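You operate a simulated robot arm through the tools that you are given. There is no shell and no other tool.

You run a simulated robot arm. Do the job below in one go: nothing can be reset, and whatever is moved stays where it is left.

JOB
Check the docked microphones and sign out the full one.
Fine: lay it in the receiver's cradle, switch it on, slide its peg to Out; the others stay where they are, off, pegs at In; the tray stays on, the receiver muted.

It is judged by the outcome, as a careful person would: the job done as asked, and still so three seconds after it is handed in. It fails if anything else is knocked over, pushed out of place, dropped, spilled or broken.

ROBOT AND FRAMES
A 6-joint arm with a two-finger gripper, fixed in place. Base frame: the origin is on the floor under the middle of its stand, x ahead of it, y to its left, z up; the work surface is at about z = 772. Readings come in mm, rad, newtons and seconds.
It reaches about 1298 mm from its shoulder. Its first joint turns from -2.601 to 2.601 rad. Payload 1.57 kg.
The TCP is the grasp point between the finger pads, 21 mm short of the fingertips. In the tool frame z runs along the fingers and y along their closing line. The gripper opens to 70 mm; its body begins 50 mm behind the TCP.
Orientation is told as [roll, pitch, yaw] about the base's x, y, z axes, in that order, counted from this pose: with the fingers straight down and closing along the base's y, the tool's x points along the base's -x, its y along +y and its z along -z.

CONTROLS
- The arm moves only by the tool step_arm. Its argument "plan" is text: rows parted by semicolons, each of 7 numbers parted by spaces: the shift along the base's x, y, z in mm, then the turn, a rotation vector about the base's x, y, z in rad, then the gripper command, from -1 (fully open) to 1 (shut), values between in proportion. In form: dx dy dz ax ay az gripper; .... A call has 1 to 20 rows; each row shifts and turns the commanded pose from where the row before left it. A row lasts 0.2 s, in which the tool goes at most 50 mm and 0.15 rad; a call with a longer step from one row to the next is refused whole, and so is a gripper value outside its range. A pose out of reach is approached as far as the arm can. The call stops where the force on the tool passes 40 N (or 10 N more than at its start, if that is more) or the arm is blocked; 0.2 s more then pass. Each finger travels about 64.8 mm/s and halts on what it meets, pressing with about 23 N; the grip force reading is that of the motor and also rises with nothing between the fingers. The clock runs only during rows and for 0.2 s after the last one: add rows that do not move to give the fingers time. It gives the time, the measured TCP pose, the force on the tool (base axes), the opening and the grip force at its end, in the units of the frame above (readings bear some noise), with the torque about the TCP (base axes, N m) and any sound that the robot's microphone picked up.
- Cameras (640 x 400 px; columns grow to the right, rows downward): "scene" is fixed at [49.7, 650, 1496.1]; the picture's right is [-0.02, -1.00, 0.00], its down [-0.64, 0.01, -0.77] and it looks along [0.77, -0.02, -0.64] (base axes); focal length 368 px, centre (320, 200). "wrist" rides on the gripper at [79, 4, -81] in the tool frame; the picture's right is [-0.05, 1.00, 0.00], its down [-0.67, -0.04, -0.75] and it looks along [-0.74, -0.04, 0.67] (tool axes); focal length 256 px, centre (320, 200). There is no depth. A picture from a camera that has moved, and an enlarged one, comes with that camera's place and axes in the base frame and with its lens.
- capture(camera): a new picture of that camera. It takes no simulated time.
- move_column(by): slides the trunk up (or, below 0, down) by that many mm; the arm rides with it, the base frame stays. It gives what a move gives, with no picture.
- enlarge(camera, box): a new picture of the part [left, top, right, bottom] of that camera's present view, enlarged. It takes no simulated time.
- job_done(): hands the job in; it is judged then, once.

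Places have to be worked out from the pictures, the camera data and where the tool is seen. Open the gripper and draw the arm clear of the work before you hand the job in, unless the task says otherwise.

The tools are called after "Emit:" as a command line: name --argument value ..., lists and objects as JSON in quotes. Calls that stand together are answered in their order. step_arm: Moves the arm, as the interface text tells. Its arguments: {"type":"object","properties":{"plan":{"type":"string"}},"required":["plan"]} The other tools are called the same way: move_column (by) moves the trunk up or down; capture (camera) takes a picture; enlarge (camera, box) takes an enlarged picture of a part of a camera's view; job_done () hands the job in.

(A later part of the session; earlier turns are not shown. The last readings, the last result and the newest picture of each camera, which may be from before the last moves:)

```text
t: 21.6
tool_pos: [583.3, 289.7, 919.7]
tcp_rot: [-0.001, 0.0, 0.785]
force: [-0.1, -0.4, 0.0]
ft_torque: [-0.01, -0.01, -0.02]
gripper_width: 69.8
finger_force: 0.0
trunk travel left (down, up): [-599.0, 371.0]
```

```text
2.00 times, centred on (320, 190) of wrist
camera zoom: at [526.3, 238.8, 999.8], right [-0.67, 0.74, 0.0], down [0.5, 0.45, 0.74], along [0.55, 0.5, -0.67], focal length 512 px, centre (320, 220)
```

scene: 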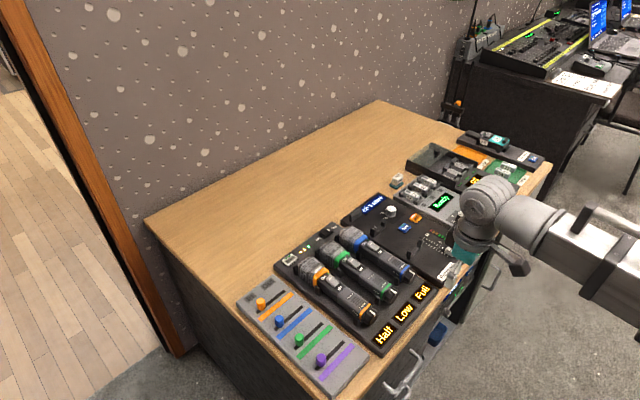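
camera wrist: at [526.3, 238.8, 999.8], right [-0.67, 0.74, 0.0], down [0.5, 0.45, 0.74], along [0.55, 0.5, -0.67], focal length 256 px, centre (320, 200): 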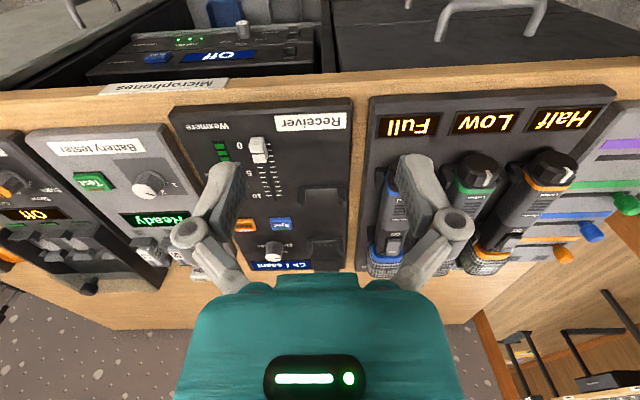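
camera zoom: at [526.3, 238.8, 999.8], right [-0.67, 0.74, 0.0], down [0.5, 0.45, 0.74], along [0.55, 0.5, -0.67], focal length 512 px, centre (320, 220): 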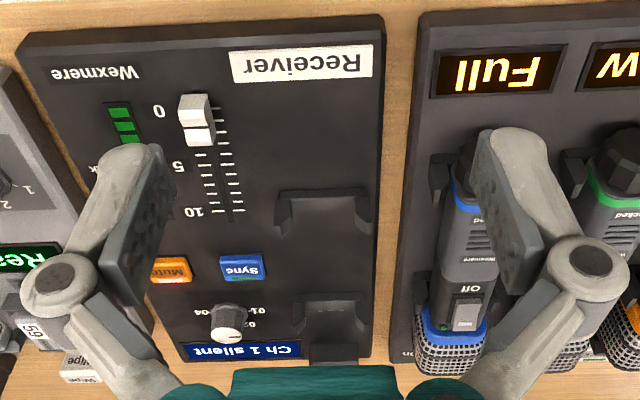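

I'd like an unobstructed view of both the tray slot and the receiver cradle from the same spot, so I'll raise the trunk 100 mm and move over between them.

Emit:
move_column --by 100

Emit:
step_arm --plan "16.8 33.7 0 0 0 0 -1; 16.8 33.7 0 0 0 0 -1; 16.8 33.7 0 0 0 0 -1; 16.8 33.7 0 0 0 0 -1; 0 0 0 0 0 0 -1"

Emit:
capture --camera "wrist"

Emit:
enlarge --camera "wrist" --box '[230, 0, 430, 150]'

```text
t: 22.9
tool_pos: [585.3, 290.6, 1018.1]
tcp_rot: [0.0, -0.001, 0.787]
force: [-0.3, 0.8, 0.7]
ft_torque: [-0.02, 0.02, 0.01]
gripper_width: 70.0
finger_force: 0.1
trunk travel left (down, up): [-699.0, 271.0]
```

```text
t: 24.1
tool_pos: [649.6, 424.8, 1018.1]
tcp_rot: [-0.001, 0.0, 0.786]
force: [-0.2, 0.3, 0.3]
ft_torque: [-0.03, -0.01, 0.0]
gripper_width: 69.9
finger_force: 0.0
trunk travel left (down, up): [-699.0, 271.0]
```

```text
taken
camera wrist: at [591.7, 374.2, 1099.8], right [-0.67, 0.74, 0.0], down [0.5, 0.45, 0.74], along [0.55, 0.5, -0.67], focal length 256 px, centre (320, 200)
```

wrist: 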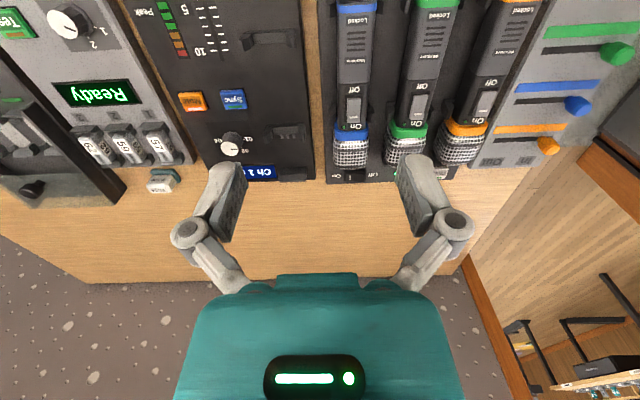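

```text
2.67 times, centred on (330, 75) of wrist
camera zoom: at [591.7, 374.2, 1099.8], right [-0.67, 0.74, 0.0], down [0.5, 0.45, 0.74], along [0.55, 0.5, -0.67], focal length 683 px, centre (293, 533)
```

zoom: 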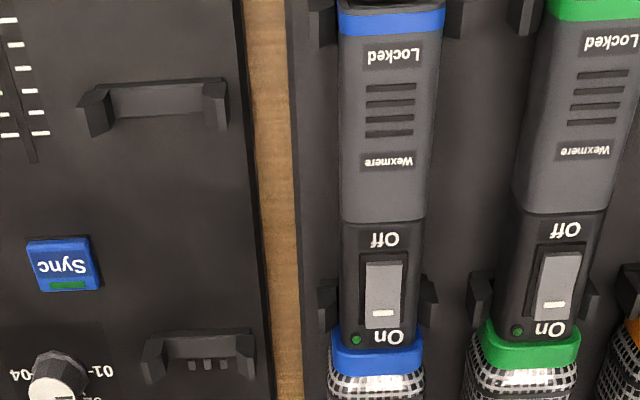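

Good view of both. Blue slot axis is at about L≈−121 with the cradle about +25 mm back and −92 mm right along the table. I'll go over the blue mic's middle, partially open the gripper, and lower to just above it.

Emit:
step_arm --plan "1.9 28.7 0 0 0 0 -0.5; 1.9 28.7 0 0 0 0 -0.5; 0 0 0 0 0 0 -0.5; 0 0 0 0 0 0 -0.5"

Emit:
move_column --by -145

Emit:
capture --camera "wrist"

Emit:
enlarge --camera "scene" --box '[320, 190, 440, 280]'

```text
t: 25.1
tool_pos: [654.8, 482.7, 1018.4]
tcp_rot: [0.0, 0.0, 0.786]
force: [-0.2, 0.1, -0.7]
ft_torque: [0.01, -0.01, -0.02]
gripper_width: 52.5
finger_force: 0.0
trunk travel left (down, up): [-699.0, 271.0]
```

```text
t: 26.8
tool_pos: [654.4, 482.8, 873.3]
tcp_rot: [0.0, 0.001, 0.786]
force: [-0.6, 0.7, 0.0]
ft_torque: [-0.03, 0.01, 0.04]
gripper_width: 52.4
finger_force: 0.0
trunk travel left (down, up): [-554.0, 416.0]
```

```text
taken
camera wrist: at [596.0, 431.0, 954.9], right [-0.67, 0.74, 0.0], down [0.5, 0.45, 0.75], along [0.55, 0.5, -0.67], focal length 256 px, centre (320, 200)
```

wrist: 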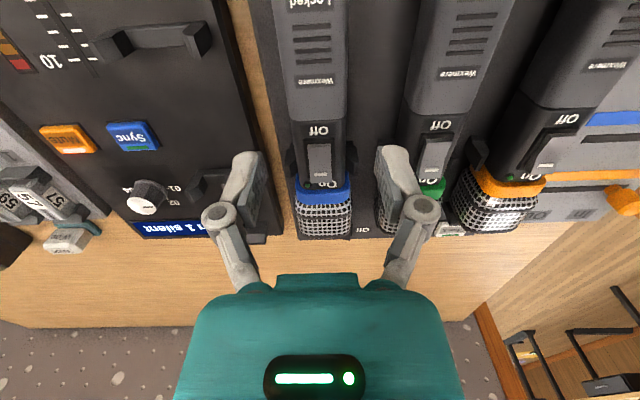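

```text
4.44 times, centred on (380, 235) of scene
camera zoom: at [49.7, 650.0, 1496.1], right [-0.02, -1.0, 0.0], down [-0.64, 0.01, -0.77], along [0.77, -0.02, -0.64], focal length 1634 px, centre (53, 44)
```

zoom: 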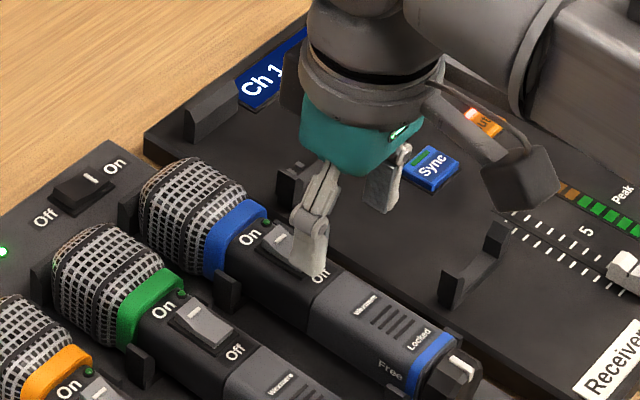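

Fingers straddle the mic body well, centred on it. Lower in stages.

Emit:
move_column --by -50

Emit:
capture --camera "wrist"

Emit:
enlarge --camera "scene" --box '[340, 210, 420, 270]'

```text
t: 27.7
tool_pos: [654.0, 482.9, 823.7]
tcp_rot: [0.0, 0.0, 0.785]
force: [0.3, 0.2, -0.4]
ft_torque: [-0.01, -0.03, 0.0]
gripper_width: 52.4
finger_force: 0.0
trunk travel left (down, up): [-504.0, 466.0]
```

```text
taken
camera wrist: at [596.0, 431.0, 904.8], right [-0.67, 0.74, 0.0], down [0.5, 0.45, 0.75], along [0.55, 0.5, -0.67], focal length 256 px, centre (320, 200)
```

wrist: 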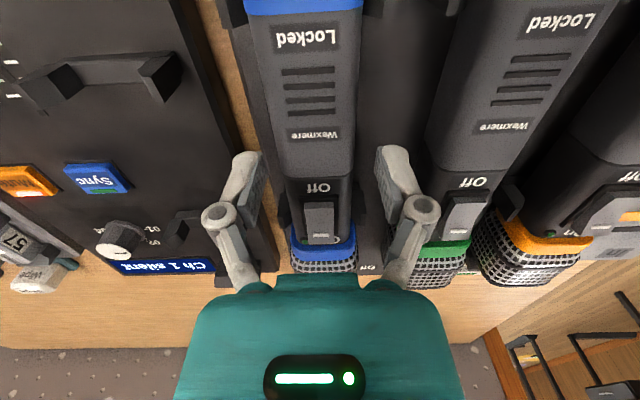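

```text
6.67 times, centred on (380, 240) of scene
camera zoom: at [49.7, 650.0, 1496.1], right [-0.02, -1.0, 0.0], down [-0.64, 0.01, -0.77], along [0.77, -0.02, -0.64], focal length 2452 px, centre (-80, -67)
```

zoom: 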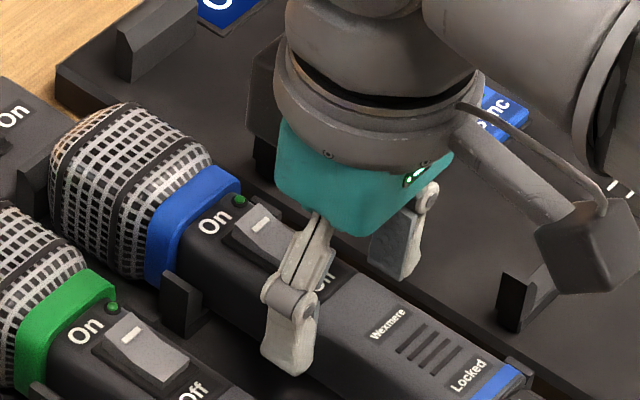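

Well centred. Lower the last 17 mm so the pads sit at mid-body, then check force.

Emit:
move_column --by -12

Emit:
move_column --by -5

Emit:
enlarge --camera "scene" --box '[340, 210, 420, 270]'

```text
t: 28.3
tool_pos: [653.1, 482.4, 811.4]
tcp_rot: [0.0, 0.0, 0.786]
force: [-0.1, -0.4, -0.2]
ft_torque: [-0.03, 0.03, 0.0]
gripper_width: 52.5
finger_force: 0.0
trunk travel left (down, up): [-492.0, 478.0]
```

```text
t: 28.9
tool_pos: [653.4, 483.1, 806.1]
tcp_rot: [0.002, 0.001, 0.785]
force: [-0.6, 0.8, -0.1]
ft_torque: [0.01, -0.02, -0.01]
gripper_width: 52.6
finger_force: 0.1
trunk travel left (down, up): [-487.0, 483.0]
```

```text
6.67 times, centred on (380, 240) of scene
camera zoom: at [49.7, 650.0, 1496.1], right [-0.02, -1.0, 0.0], down [-0.64, 0.01, -0.77], along [0.77, -0.02, -0.64], focal length 2452 px, centre (-80, -67)
```

zoom: 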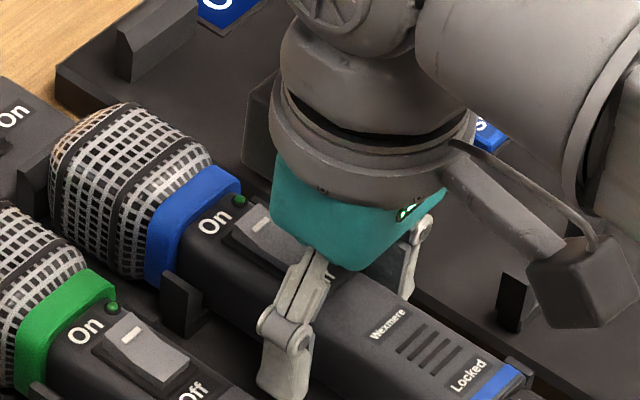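

At z 806 with no contact. Close the gripper onto the body gradually.

Emit:
step_arm --plan "0 0 0 0 0 0 -0.2; 0 0 0 0 0 0 0.0; 0 0 0 0 0 0 0.2; 0 0 0 0 0 0 0.6; 0 0 0 0 0 0 1; 0 0 0 0 0 0 1"

Emit:
capture --camera "wrist"

Emit:
enlarge --camera "scene" --box '[320, 210, 440, 300]'

```text
t: 30.3
tool_pos: [654.4, 481.5, 805.2]
tcp_rot: [0.0, 0.001, 0.786]
force: [4.2, -3.4, 2.3]
ft_torque: [-0.17, -0.03, 0.11]
gripper_width: 35.9
finger_force: 23.0
trunk travel left (down, up): [-487.0, 483.0]
```

```text
taken
camera wrist: at [596.3, 430.7, 887.9], right [-0.67, 0.74, 0.0], down [0.5, 0.45, 0.75], along [0.55, 0.5, -0.67], focal length 256 px, centre (320, 200)
```

wrist: 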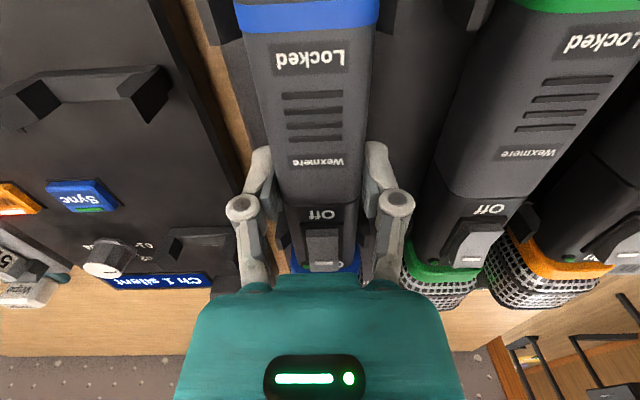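

```text
4.44 times, centred on (380, 255) of scene
camera zoom: at [49.7, 650.0, 1496.1], right [-0.02, -1.0, 0.0], down [-0.64, 0.01, -0.77], along [0.77, -0.02, -0.64], focal length 1634 px, centre (53, -44)
```

zoom: 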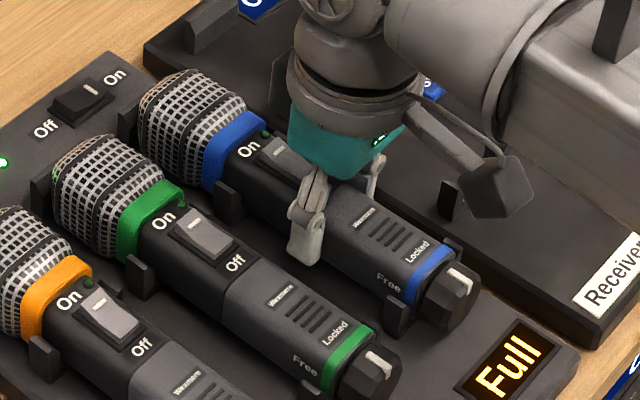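

Gripped at 35.9 mm with a small side load, so I'll nudge 0.6 mm to relieve it, then test-lift by 2 mm watching the force for any latch.

Emit:
step_arm --plan "0.5 -0.5 0 0 0 0 1; 0 0 0 0 0 0 1"

Emit:
move_column --by 2

```text
t: 30.9
tool_pos: [654.2, 483.3, 805.9]
tcp_rot: [0.003, -0.002, 0.785]
force: [1.5, 2.3, 2.8]
ft_torque: [-0.12, -0.03, -0.03]
gripper_width: 35.7
finger_force: 23.0
trunk travel left (down, up): [-487.0, 483.0]
```

```text
t: 31.4
tool_pos: [655.2, 482.7, 807.7]
tcp_rot: [-0.001, 0.0, 0.786]
force: [-0.4, 0.2, -0.6]
ft_torque: [-0.13, 0.14, 0.01]
gripper_width: 35.7
finger_force: 23.0
trunk travel left (down, up): [-489.0, 481.0]
```

Emit:
move_column --by 2

Emit:
enlarge --camera "scene" --box '[320, 210, 440, 300]'

```text
t: 31.9
tool_pos: [654.7, 481.9, 810.6]
tcp_rot: [0.0, -0.001, 0.785]
force: [0.0, 1.4, -4.3]
ft_torque: [-0.08, 0.1, 0.01]
gripper_width: 35.8
finger_force: 23.1
trunk travel left (down, up): [-491.0, 479.0]
```

```text
4.44 times, centred on (380, 255) of scene
camera zoom: at [49.7, 650.0, 1496.1], right [-0.02, -1.0, 0.0], down [-0.64, 0.01, -0.77], along [0.77, -0.02, -0.64], focal length 1634 px, centre (53, -44)
```

zoom: 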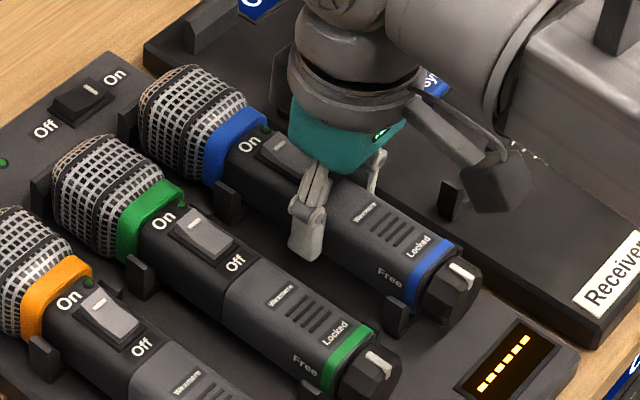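

Not latched: the display reset to dashes and the weight (~4.3 N) came onto the tool. Continue lifting and check that the mic doesn't droop.

Emit:
move_column --by 20

Emit:
enlarge --camera "scene" --box '[320, 200, 440, 290]'

Emit:
capture --camera "wrist"

```text
t: 32.6
tool_pos: [655.0, 482.2, 830.1]
tcp_rot: [-0.002, 0.0, 0.783]
force: [-0.4, -0.2, -3.2]
ft_torque: [-0.13, 0.1, 0.0]
gripper_width: 35.7
finger_force: 22.2
trunk travel left (down, up): [-511.0, 459.0]
```

```text
4.44 times, centred on (380, 245) of scene
camera zoom: at [49.7, 650.0, 1496.1], right [-0.02, -1.0, 0.0], down [-0.64, 0.01, -0.77], along [0.77, -0.02, -0.64], focal length 1634 px, centre (53, 0)
```

zoom: 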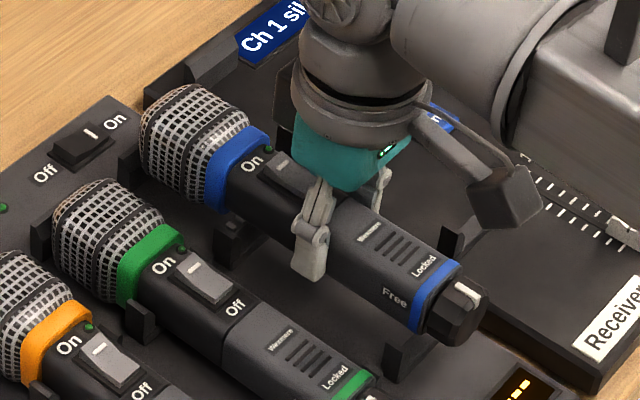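

```text
taken
camera wrist: at [596.8, 430.6, 911.6], right [-0.67, 0.74, 0.0], down [0.5, 0.45, 0.74], along [0.55, 0.5, -0.67], focal length 256 px, centre (320, 200)
```

wrist: 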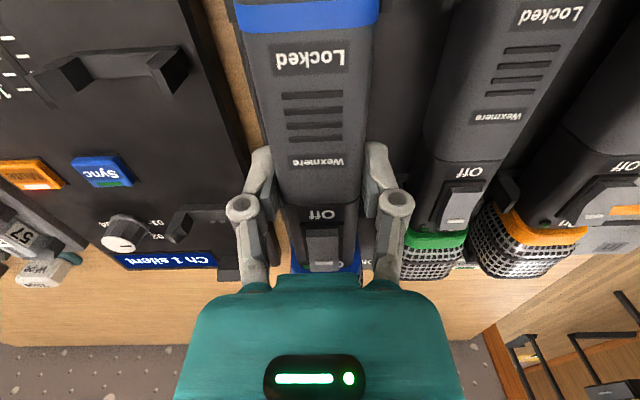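

Mic hangs level. Raise 50 mm more and carry it over above the receiver's cradle.

Emit:
move_column --by 50

Emit:
step_arm --plan "20.8 -11.8 0 0 0 0 1; 20.8 -11.8 0 0 0 0 1; 20.8 -11.8 0 0 0 0 1; 20.8 -11.8 0 0 0 0 1; 0 0 0 0 0 0 1; 0 0 0 0 0 0 1"

Emit:
capture --camera "wrist"

Emit:
enlarge --camera "scene" --box '[320, 160, 480, 280]'

```text
t: 33.5
tool_pos: [654.6, 483.1, 878.8]
tcp_rot: [-0.001, 0.0, 0.785]
force: [0.2, -0.2, -4.0]
ft_torque: [-0.11, 0.11, 0.0]
gripper_width: 35.9
finger_force: 23.2
trunk travel left (down, up): [-561.0, 409.0]
```

```text
t: 34.9
tool_pos: [737.9, 437.4, 880.5]
tcp_rot: [-0.001, -0.001, 0.784]
force: [0.1, -0.6, -4.1]
ft_torque: [-0.09, 0.06, 0.0]
gripper_width: 35.8
finger_force: 23.7
trunk travel left (down, up): [-561.0, 409.0]
```

```text
taken
camera wrist: at [680.2, 384.3, 961.6], right [-0.67, 0.74, 0.0], down [0.5, 0.45, 0.74], along [0.55, 0.5, -0.67], focal length 256 px, centre (320, 200)
```

wrist: 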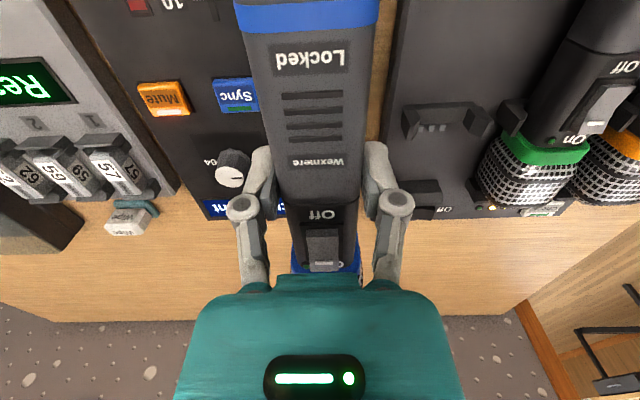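

```text
3.33 times, centred on (400, 220) of scene
camera zoom: at [49.7, 650.0, 1496.1], right [-0.02, -1.0, 0.0], down [-0.64, 0.01, -0.77], along [0.77, -0.02, -0.64], focal length 1226 px, centre (53, 133)
```

zoom: 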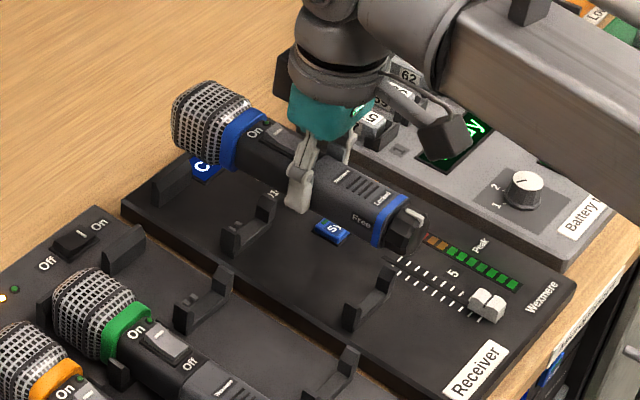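

The empty tray slot and the cradle are now both visible in the scene view; enlarge for an accurate relative measurement.

Emit:
enlarge --camera "scene" --box '[340, 200, 430, 290]'

Emit:
enlarge --camera "scene" --box '[340, 195, 400, 245]'

Emit:
enlarge --camera "scene" --box '[385, 230, 445, 285]'

```text
4.44 times, centred on (385, 245) of scene
camera zoom: at [49.7, 650.0, 1496.1], right [-0.02, -1.0, 0.0], down [-0.64, 0.01, -0.77], along [0.77, -0.02, -0.64], focal length 1634 px, centre (31, 0)
```

zoom: 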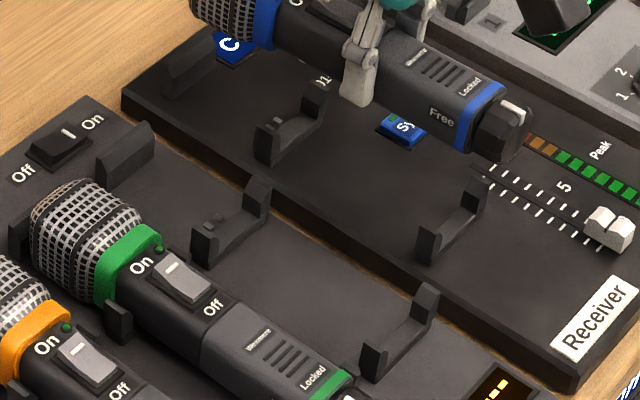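

```text
8.00 times, centred on (370, 220) of scene
camera zoom: at [49.7, 650.0, 1496.1], right [-0.02, -1.0, 0.0], down [-0.64, 0.01, -0.77], along [0.77, -0.02, -0.64], focal length 2942 px, centre (-80, 40)
```

zoom: 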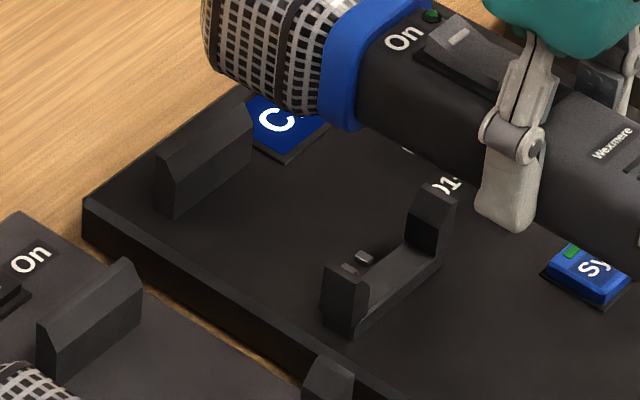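

```text
7.27 times, centred on (415, 258) of scene
camera zoom: at [49.7, 650.0, 1496.1], right [-0.02, -1.0, 0.0], down [-0.64, 0.01, -0.77], along [0.77, -0.02, -0.64], focal length 2675 px, centre (-371, -218)
```

zoom: 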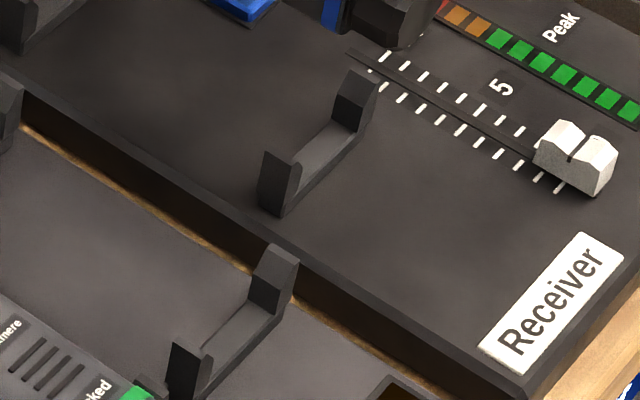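

The cradle and the tray slot appear to be at the same height, offset about +25 / −92. I'll lower to about 25 mm above the seat and compare with how the green mic sits in its slot.

Emit:
move_column --by -48

Emit:
enlarge --camera "scene" --box '[340, 190, 440, 265]'

Emit:
enlarge --camera "scene" --box '[350, 195, 390, 230]'

Emit:
capture --camera "wrist"

```text
t: 35.8
tool_pos: [737.1, 437.4, 831.4]
tcp_rot: [-0.001, -0.001, 0.786]
force: [-0.1, -0.5, -4.1]
ft_torque: [-0.14, 0.05, 0.02]
gripper_width: 35.8
finger_force: 23.2
trunk travel left (down, up): [-513.0, 457.0]
```

```text
5.33 times, centred on (390, 228) of scene
camera zoom: at [49.7, 650.0, 1496.1], right [-0.02, -1.0, 0.0], down [-0.64, 0.01, -0.77], along [0.77, -0.02, -0.64], focal length 1961 px, centre (-53, 53)
```

zoom: 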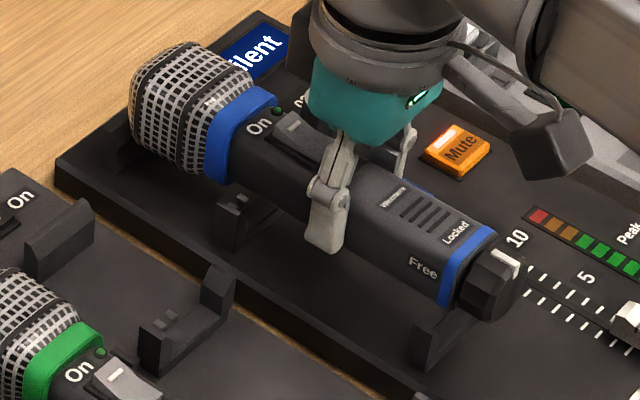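

```text
11.43 times, centred on (370, 212) of scene
camera zoom: at [49.7, 650.0, 1496.1], right [-0.02, -1.0, 0.0], down [-0.64, 0.01, -0.77], along [0.77, -0.02, -0.64], focal length 4203 px, centre (-251, 57)
```

zoom: 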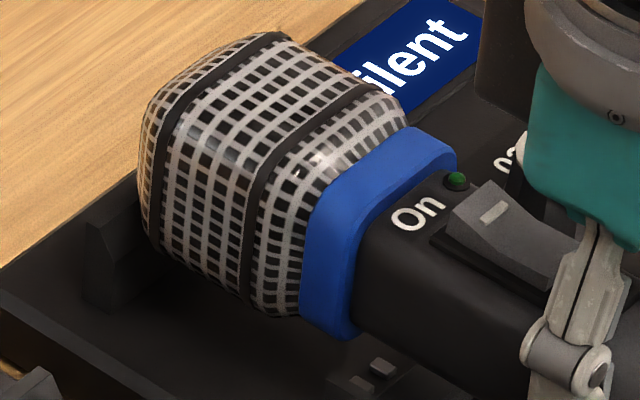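

```text
taken
camera wrist: at [680.1, 384.3, 913.6], right [-0.67, 0.74, 0.0], down [0.5, 0.45, 0.74], along [0.55, 0.5, -0.67], focal length 256 px, centre (320, 200)
```

wrist: 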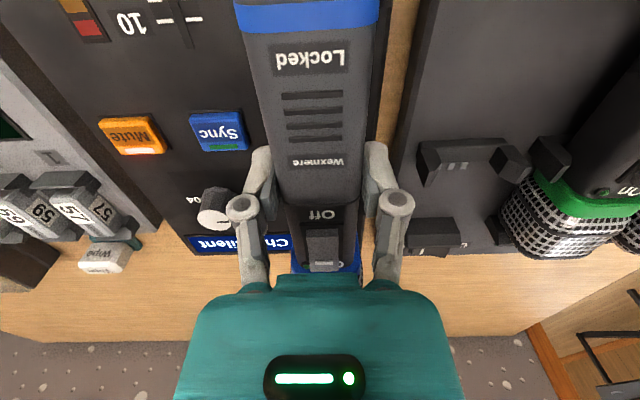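

Let me zoom on the wrist view of the empty tray slot for a cross-check on positions.

Emit:
enlarge --camera "wrist" --box '[380, 110, 560, 270]'

Emit:
enlarge --camera "scene" --box '[355, 205, 425, 265]'

Emit:
enlarge --camera "scene" --box '[400, 220, 450, 265]'

```text
2.50 times, centred on (470, 190) of wrist
camera zoom: at [680.1, 384.3, 913.6], right [-0.67, 0.74, 0.0], down [0.5, 0.45, 0.74], along [0.55, 0.5, -0.67], focal length 640 px, centre (-55, 225)
```

zoom: 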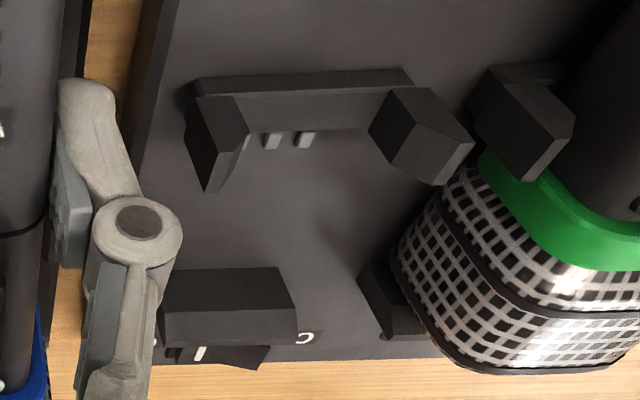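

```text
6.67 times, centred on (390, 235) of scene
camera zoom: at [49.7, 650.0, 1496.1], right [-0.02, -1.0, 0.0], down [-0.64, 0.01, -0.77], along [0.77, -0.02, -0.64], focal length 2452 px, centre (-147, -33)
```

zoom: 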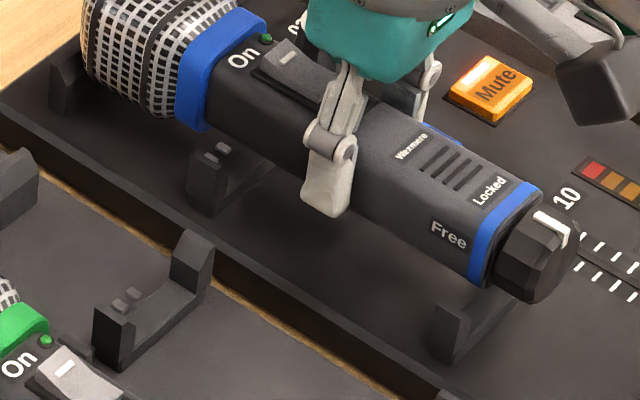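

```text
8.89 times, centred on (425, 242) of scene
camera zoom: at [49.7, 650.0, 1496.1], right [-0.02, -1.0, 0.0], down [-0.64, 0.01, -0.77], along [0.77, -0.02, -0.64], focal length 3269 px, centre (-613, -178)
```

zoom: 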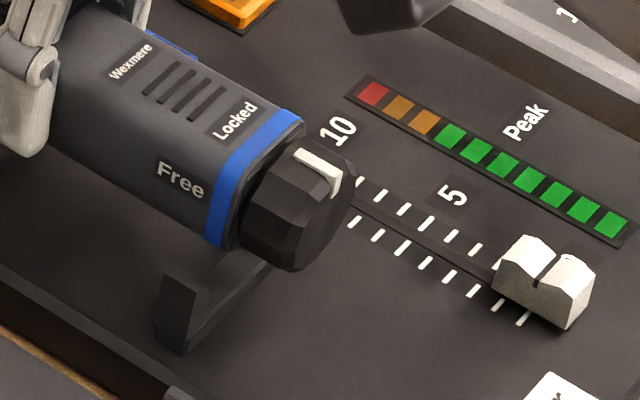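

Estimates for the along-axis offset average about 25 mm (now at 26.2), so I'll shift 1 mm forward and then lower toward the cradle, watching the force.

Emit:
step_arm --plan "-0.7 -0.7 0 0 0 0 1; 0 0 0 0 0 0 1"

Emit:
move_column --by -12

Emit:
enlarge --camera "scene" --box '[355, 205, 425, 265]'

```text
t: 36.4
tool_pos: [738.1, 435.3, 832.0]
tcp_rot: [0.001, 0.001, 0.785]
force: [0.3, 0.8, -3.6]
ft_torque: [-0.09, 0.07, 0.01]
gripper_width: 35.6
finger_force: 22.6
trunk travel left (down, up): [-513.0, 457.0]
```

```text
t: 37.0
tool_pos: [737.2, 434.7, 820.6]
tcp_rot: [0.001, 0.0, 0.785]
force: [-0.1, -0.6, -4.4]
ft_torque: [-0.07, 0.11, 0.0]
gripper_width: 35.8
finger_force: 23.2
trunk travel left (down, up): [-501.0, 469.0]
```

```text
6.67 times, centred on (390, 235) of scene
camera zoom: at [49.7, 650.0, 1496.1], right [-0.02, -1.0, 0.0], down [-0.64, 0.01, -0.77], along [0.77, -0.02, -0.64], focal length 2452 px, centre (-147, -33)
```

zoom: 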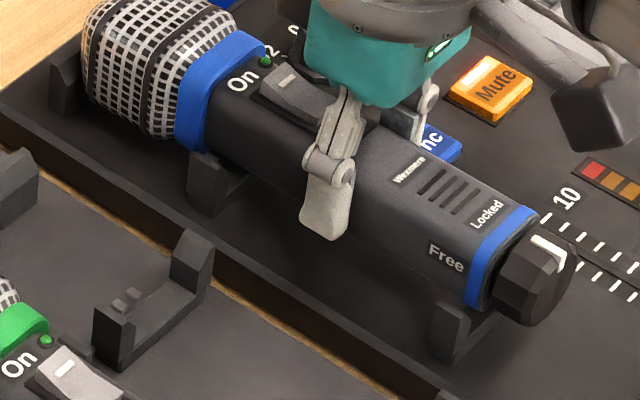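

Emit:
enlarge --camera "scene" --box '[360, 210, 400, 240]'

Emit:
enlarge --camera "scene" --box '[310, 245, 350, 275]'

Emit:
enlarge --camera "scene" --box '[410, 235, 450, 265]'

Emit:
enlarge --camera "scene" --box '[362, 276, 402, 306]'

```text
13.33 times, centred on (380, 225) of scene
camera zoom: at [49.7, 650.0, 1496.1], right [-0.02, -1.0, 0.0], down [-0.64, 0.01, -0.77], along [0.77, -0.02, -0.64], focal length 4904 px, centre (-480, -133)
```

zoom: 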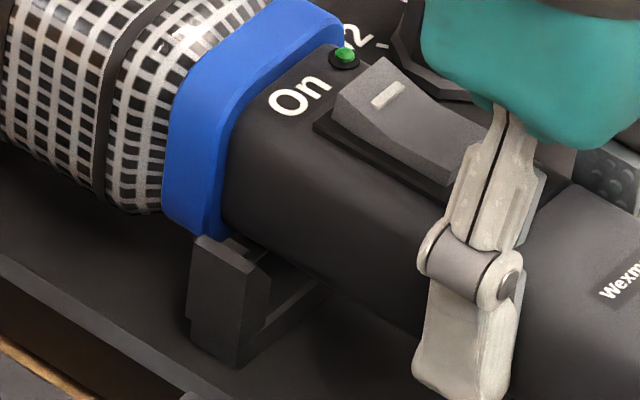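

```text
13.33 times, centred on (330, 260) of scene
camera zoom: at [49.7, 650.0, 1496.1], right [-0.02, -1.0, 0.0], down [-0.64, 0.01, -0.77], along [0.77, -0.02, -0.64], focal length 4904 px, centre (187, -600)
```

zoom: 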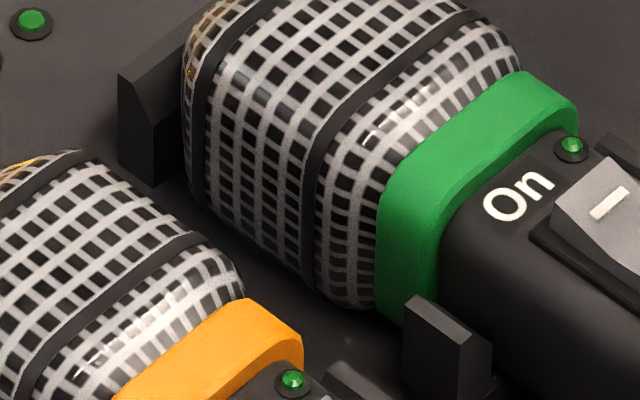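

```text
13.33 times, centred on (430, 250) of scene
camera zoom: at [49.7, 650.0, 1496.1], right [-0.02, -1.0, 0.0], down [-0.64, 0.01, -0.77], along [0.77, -0.02, -0.64], focal length 4904 px, centre (-1147, -467)
```

zoom: 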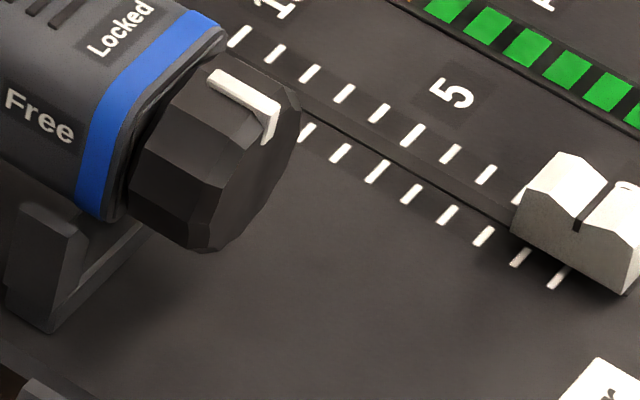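

```text
13.33 times, centred on (382, 291) of scene
camera zoom: at [49.7, 650.0, 1496.1], right [-0.02, -1.0, 0.0], down [-0.64, 0.01, -0.77], along [0.77, -0.02, -0.64], focal length 4904 px, centre (-507, -1013)
```

zoom: 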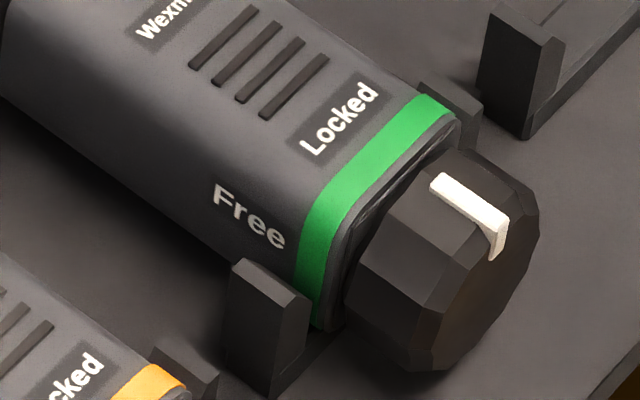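

Compared with the seated green mic, alignment is within about 1 mm. I'll shift 0.5 mm back and lower further, checking the force.

Emit:
step_arm --plan "0.35 0.35 0 0 0 0 1; 0 0 0 0 0 0 1"

Emit:
move_column --by -6

Emit:
move_column --by -3

Emit:
enlarge --camera "scene" --box '[355, 205, 425, 265]'

```text
t: 37.6
tool_pos: [738.1, 435.7, 819.3]
tcp_rot: [-0.001, 0.0, 0.785]
force: [0.5, 0.6, -4.3]
ft_torque: [-0.1, 0.1, 0.0]
gripper_width: 35.9
finger_force: 23.2
trunk travel left (down, up): [-501.0, 469.0]
```

```text
t: 38.1
tool_pos: [739.5, 436.5, 812.9]
tcp_rot: [-0.002, -0.001, 0.786]
force: [1.1, -0.2, -4.2]
ft_torque: [-0.1, 0.14, 0.02]
gripper_width: 36.1
finger_force: 22.8
trunk travel left (down, up): [-495.0, 475.0]
```

```text
t: 38.7
tool_pos: [737.8, 435.6, 810.2]
tcp_rot: [0.0, 0.0, 0.783]
force: [0.0, -0.4, -3.5]
ft_torque: [-0.1, 0.1, 0.0]
gripper_width: 35.8
finger_force: 23.0
trunk travel left (down, up): [-492.0, 478.0]
```

```text
6.67 times, centred on (390, 235) of scene
camera zoom: at [49.7, 650.0, 1496.1], right [-0.02, -1.0, 0.0], down [-0.64, 0.01, -0.77], along [0.77, -0.02, -0.64], focal length 2452 px, centre (-147, -33)
```

zoom: 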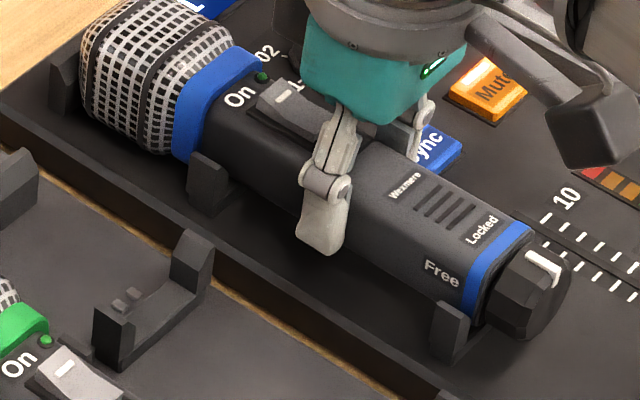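

Sliding between the posts cleanly. Continue down 2 mm at a time.

Emit:
move_column --by -2

Emit:
move_column --by -2

```text
t: 39.2
tool_pos: [737.4, 436.0, 808.9]
tcp_rot: [0.001, -0.001, 0.787]
force: [0.9, 0.3, -3.5]
ft_torque: [-0.07, 0.11, 0.02]
gripper_width: 36.0
finger_force: 23.7
trunk travel left (down, up): [-490.0, 480.0]
```

```text
t: 39.7
tool_pos: [737.5, 435.7, 806.2]
tcp_rot: [0.0, 0.0, 0.786]
force: [0.9, -0.4, -3.2]
ft_torque: [-0.1, 0.05, 0.02]
gripper_width: 36.1
finger_force: 23.4
trunk travel left (down, up): [-488.0, 482.0]
```

Emit:
move_column --by -1.5

Emit:
enlarge --camera "scene" --box '[355, 205, 425, 265]'

```text
t: 40.2
tool_pos: [737.8, 435.2, 807.4]
tcp_rot: [0.0, -0.002, 0.786]
force: [4.2, 1.2, 8.6]
ft_torque: [-0.01, 0.0, 0.01]
gripper_width: 36.0
finger_force: 22.9
trunk travel left (down, up): [-487.0, 483.0]
```

```text
6.67 times, centred on (390, 235) of scene
camera zoom: at [49.7, 650.0, 1496.1], right [-0.02, -1.0, 0.0], down [-0.64, 0.01, -0.77], along [0.77, -0.02, -0.64], focal length 2452 px, centre (-147, -33)
```

zoom: 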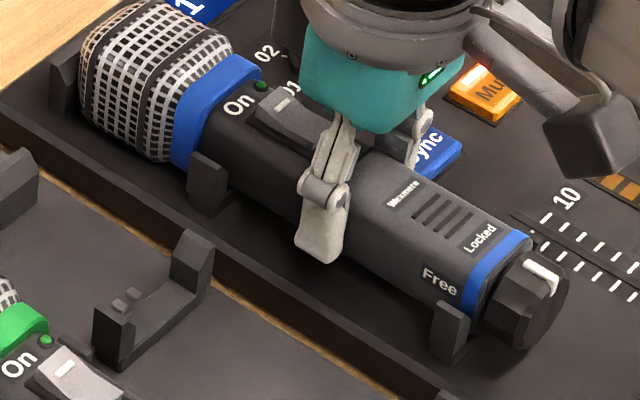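

Seated: force reversed to +8.6 N at the same height as in the tray. I'll open the fingers just 5 mm per side (Sync is close to the right finger).

Emit:
step_arm --plan "0 0 0 0 0 0 -0.1; 0 0 0 0 0 0 -0.2; 0 0 0 0 0 0 -0.3; 0 0 0 0 0 0 -0.3"

Emit:
enlarge --camera "scene" --box '[355, 205, 425, 265]'

Emit:
capture --camera "wrist"

```text
t: 41.2
tool_pos: [738.2, 435.3, 804.9]
tcp_rot: [0.001, 0.0, 0.787]
force: [0.2, 0.6, -0.1]
ft_torque: [-0.05, 0.0, -0.01]
gripper_width: 45.5
finger_force: 0.1
trunk travel left (down, up): [-487.0, 483.0]
```

```text
6.67 times, centred on (390, 235) of scene
camera zoom: at [49.7, 650.0, 1496.1], right [-0.02, -1.0, 0.0], down [-0.64, 0.01, -0.77], along [0.77, -0.02, -0.64], focal length 2452 px, centre (-147, -33)
```

zoom: 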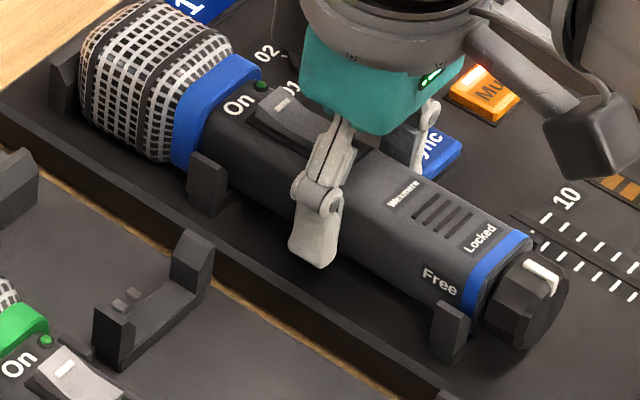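

```text
taken
camera wrist: at [679.9, 383.7, 887.3], right [-0.67, 0.74, 0.0], down [0.5, 0.45, 0.74], along [0.55, 0.5, -0.67], focal length 256 px, centre (320, 200)
```

wrist: 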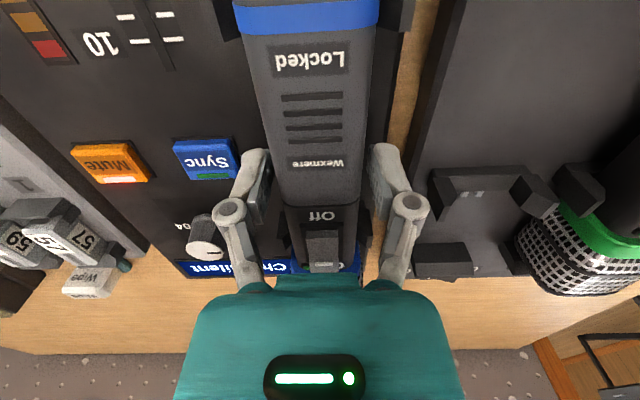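

Mic rests in the cradle. Raise straight up and inspect.

Emit:
move_column --by 100

Emit:
capture --camera "wrist"

Emit:
enlarge --camera "scene" --box '[335, 180, 475, 285]'

Emit:
enlarge --camera "wrist" --box '[250, 0, 390, 200]'

```text
t: 42.5
tool_pos: [738.8, 435.3, 905.5]
tcp_rot: [0.0, 0.001, 0.785]
force: [0.2, 0.5, -0.5]
ft_torque: [0.01, 0.02, 0.01]
gripper_width: 45.4
finger_force: 0.0
trunk travel left (down, up): [-587.0, 383.0]
```

```text
taken
camera wrist: at [679.9, 383.8, 987.2], right [-0.67, 0.74, 0.0], down [0.5, 0.45, 0.74], along [0.55, 0.5, -0.67], focal length 256 px, centre (320, 200)
```

wrist: 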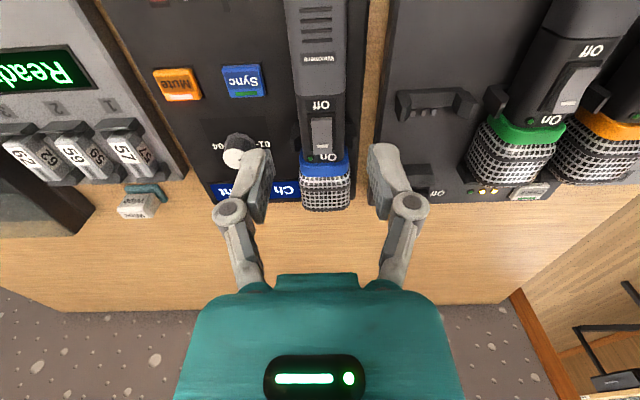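

```text
3.81 times, centred on (405, 232) of scene
camera zoom: at [49.7, 650.0, 1496.1], right [-0.02, -1.0, 0.0], down [-0.64, 0.01, -0.77], along [0.77, -0.02, -0.64], focal length 1401 px, centre (-4, 76)
```

zoom: 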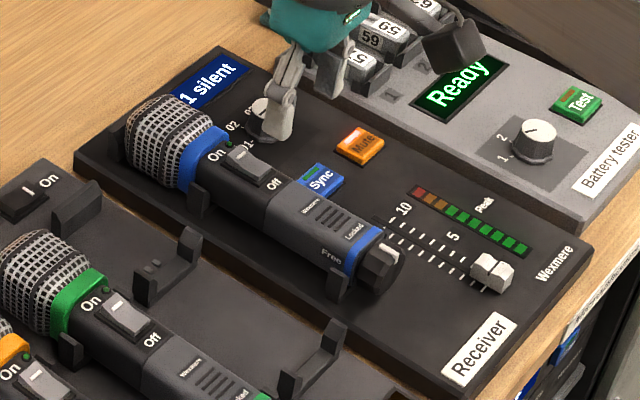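

```text
2.00 times, centred on (320, 100) of wrist
camera zoom: at [679.9, 383.8, 987.2], right [-0.67, 0.74, 0.0], down [0.5, 0.45, 0.74], along [0.55, 0.5, -0.67], focal length 512 px, centre (320, 400)
```

zoom: 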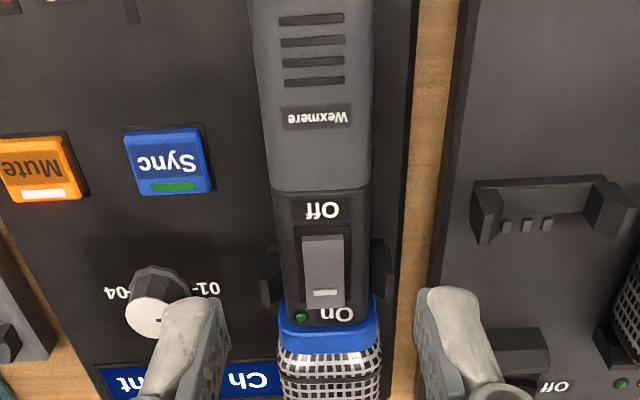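

The blue mic is fully seated. Now close the fingers and move over the rocker's raised "On" end (about 39 mm further back), then descend.

Emit:
step_arm --plan "13.7 13.85 0 0 0 0 0.5; 13.7 13.85 0 0 0 0 1; 0 0 0 0 0 0 1; 0 0 0 0 0 0 1; 0 0 0 0 0 0 1"

Emit:
move_column --by -42

Emit:
capture --camera "wrist"

Emit:
enlarge --camera "scene" --box '[350, 185, 420, 245]'

```text
t: 43.7
tool_pos: [765.8, 464.3, 905.3]
tcp_rot: [-0.001, -0.001, 0.786]
force: [0.2, -0.2, -0.8]
ft_torque: [0.01, -0.01, 0.0]
gripper_width: 0.0
finger_force: 23.0
trunk travel left (down, up): [-587.0, 383.0]
```

```text
t: 44.6
tool_pos: [765.0, 464.7, 863.6]
tcp_rot: [0.0, 0.001, 0.785]
force: [0.0, 0.3, 0.2]
ft_torque: [-0.02, -0.03, 0.0]
gripper_width: 0.0
finger_force: 22.6
trunk travel left (down, up): [-545.0, 425.0]
```

```text
taken
camera wrist: at [707.9, 412.2, 945.3], right [-0.67, 0.74, 0.0], down [0.5, 0.45, 0.75], along [0.55, 0.5, -0.67], focal length 256 px, centre (320, 200)
```

wrist: 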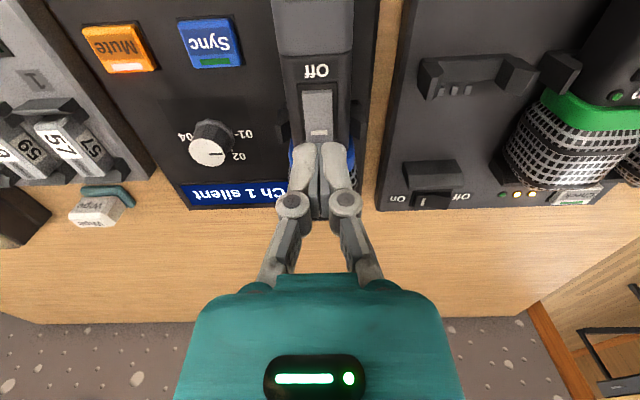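

```text
6.67 times, centred on (385, 215) of scene
camera zoom: at [49.7, 650.0, 1496.1], right [-0.02, -1.0, 0.0], down [-0.64, 0.01, -0.77], along [0.77, -0.02, -0.64], focal length 2452 px, centre (-113, 100)
```

zoom: 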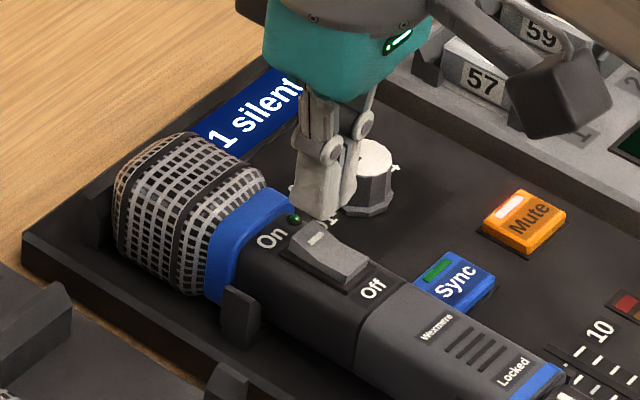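

The white mark on the rocker's On end is right below the tips. Lower gently.

Emit:
move_column --by -12

Emit:
move_column --by -3

Emit:
enlarge --camera "scene" --box '[350, 185, 420, 245]'

```text
t: 45.2
tool_pos: [766.8, 464.3, 851.7]
tcp_rot: [-0.001, -0.001, 0.786]
force: [0.4, -0.7, 0.2]
ft_torque: [0.02, 0.02, 0.01]
gripper_width: 0.1
finger_force: 22.6
trunk travel left (down, up): [-533.0, 437.0]
```

```text
t: 45.7
tool_pos: [765.1, 465.1, 847.4]
tcp_rot: [-0.001, 0.001, 0.785]
force: [-0.1, 0.3, 0.8]
ft_torque: [0.01, 0.04, -0.01]
gripper_width: 0.1
finger_force: 23.3
trunk travel left (down, up): [-530.0, 440.0]
```

```text
6.67 times, centred on (385, 215) of scene
camera zoom: at [49.7, 650.0, 1496.1], right [-0.02, -1.0, 0.0], down [-0.64, 0.01, -0.77], along [0.77, -0.02, -0.64], focal length 2452 px, centre (-113, 100)
```

zoom: 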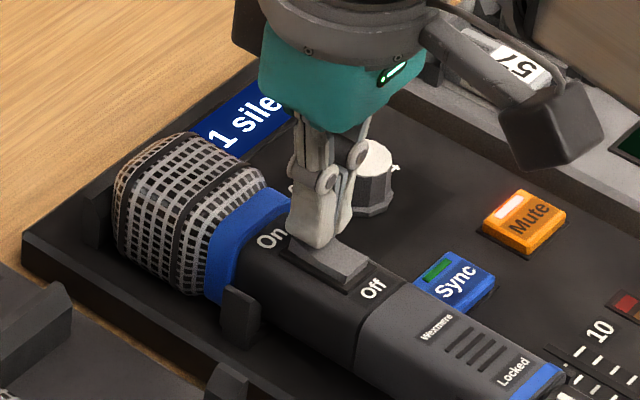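

Emit:
move_column --by -2

Emit:
move_column --by -1

Emit:
enlarge --camera "scene" --box '[350, 185, 420, 245]'

```text
t: 46.2
tool_pos: [766.2, 464.2, 845.9]
tcp_rot: [0.0, -0.001, 0.785]
force: [-0.3, -0.1, -1.1]
ft_torque: [0.0, 0.02, 0.0]
gripper_width: 0.0
finger_force: 22.9
trunk travel left (down, up): [-528.0, 442.0]
```

```text
t: 46.7
tool_pos: [766.8, 464.5, 845.3]
tcp_rot: [0.001, 0.0, 0.784]
force: [0.1, 0.4, -0.7]
ft_torque: [-0.01, 0.0, -0.01]
gripper_width: 0.0
finger_force: 23.8
trunk travel left (down, up): [-527.0, 443.0]
```

```text
6.67 times, centred on (385, 215) of scene
camera zoom: at [49.7, 650.0, 1496.1], right [-0.02, -1.0, 0.0], down [-0.64, 0.01, -0.77], along [0.77, -0.02, -0.64], focal length 2452 px, centre (-113, 100)
```

zoom: 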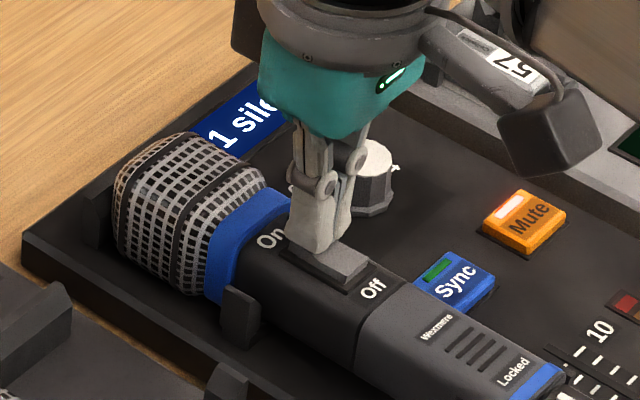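

Emit:
move_column --by -1.5

Emit:
move_column --by -1.5

Emit:
enlarge --camera "scene" --box '[360, 200, 400, 230]'

```text
t: 47.2
tool_pos: [766.1, 463.5, 843.4]
tcp_rot: [-0.001, 0.0, 0.784]
force: [0.1, 0.0, 1.3]
ft_torque: [0.01, -0.02, -0.01]
gripper_width: 5.9
finger_force: 22.5
trunk travel left (down, up): [-525.0, 445.0]
```

```text
t: 47.8
tool_pos: [765.9, 463.4, 844.5]
tcp_rot: [0.001, -0.002, 0.785]
force: [3.2, 1.4, 11.1]
ft_torque: [0.05, -0.01, 0.01]
gripper_width: 6.0
finger_force: 23.0
trunk travel left (down, up): [-524.0, 446.0]
```

```text
13.33 times, centred on (380, 215) of scene
camera zoom: at [49.7, 650.0, 1496.1], right [-0.02, -1.0, 0.0], down [-0.64, 0.01, -0.77], along [0.77, -0.02, -0.64], focal length 4904 px, centre (-480, 0)
```

zoom: 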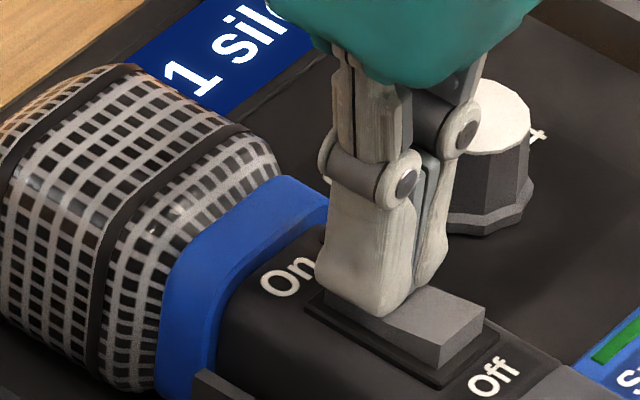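

Contact with 11 N, and the rocker's Off end now looks raised. I'll lift off and check the switch and its LED.

Emit:
move_column --by 40

Emit:
enlarge --camera "scene" --box '[360, 205, 410, 242]'

Emit:
enlarge --camera "scene" --box '[335, 180, 475, 285]'

```text
t: 48.6
tool_pos: [765.2, 463.8, 882.1]
tcp_rot: [0.001, 0.002, 0.786]
force: [-0.1, -0.2, 0.5]
ft_torque: [-0.01, -0.02, 0.0]
gripper_width: 0.0
finger_force: 23.6
trunk travel left (down, up): [-564.0, 406.0]
```

```text
10.81 times, centred on (385, 224) of scene
camera zoom: at [49.7, 650.0, 1496.1], right [-0.02, -1.0, 0.0], down [-0.64, 0.01, -0.77], along [0.77, -0.02, -0.64], focal length 3976 px, centre (-383, -54)
```

zoom: 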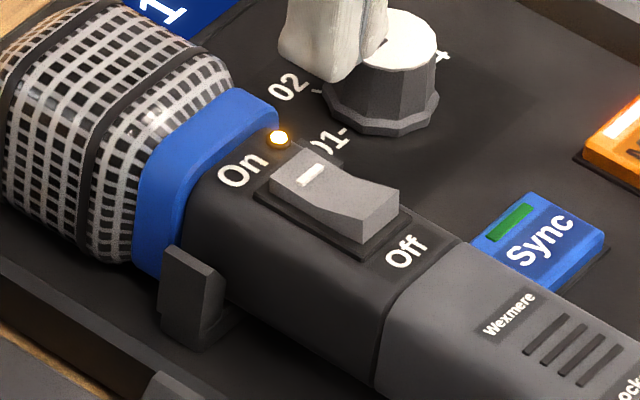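

```text
3.81 times, centred on (405, 232) of scene
camera zoom: at [49.7, 650.0, 1496.1], right [-0.02, -1.0, 0.0], down [-0.64, 0.01, -0.77], along [0.77, -0.02, -0.64], focal length 1401 px, centre (-4, 76)
```

zoom: 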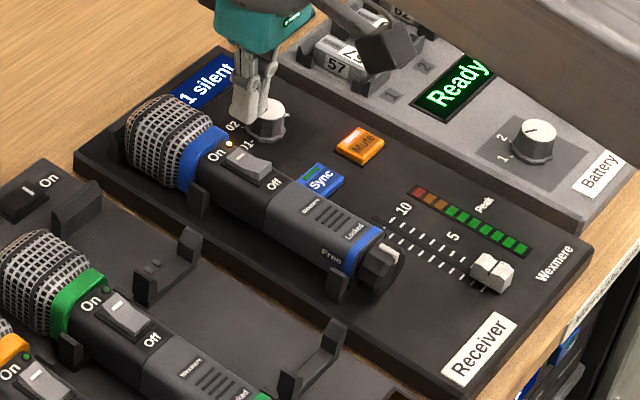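

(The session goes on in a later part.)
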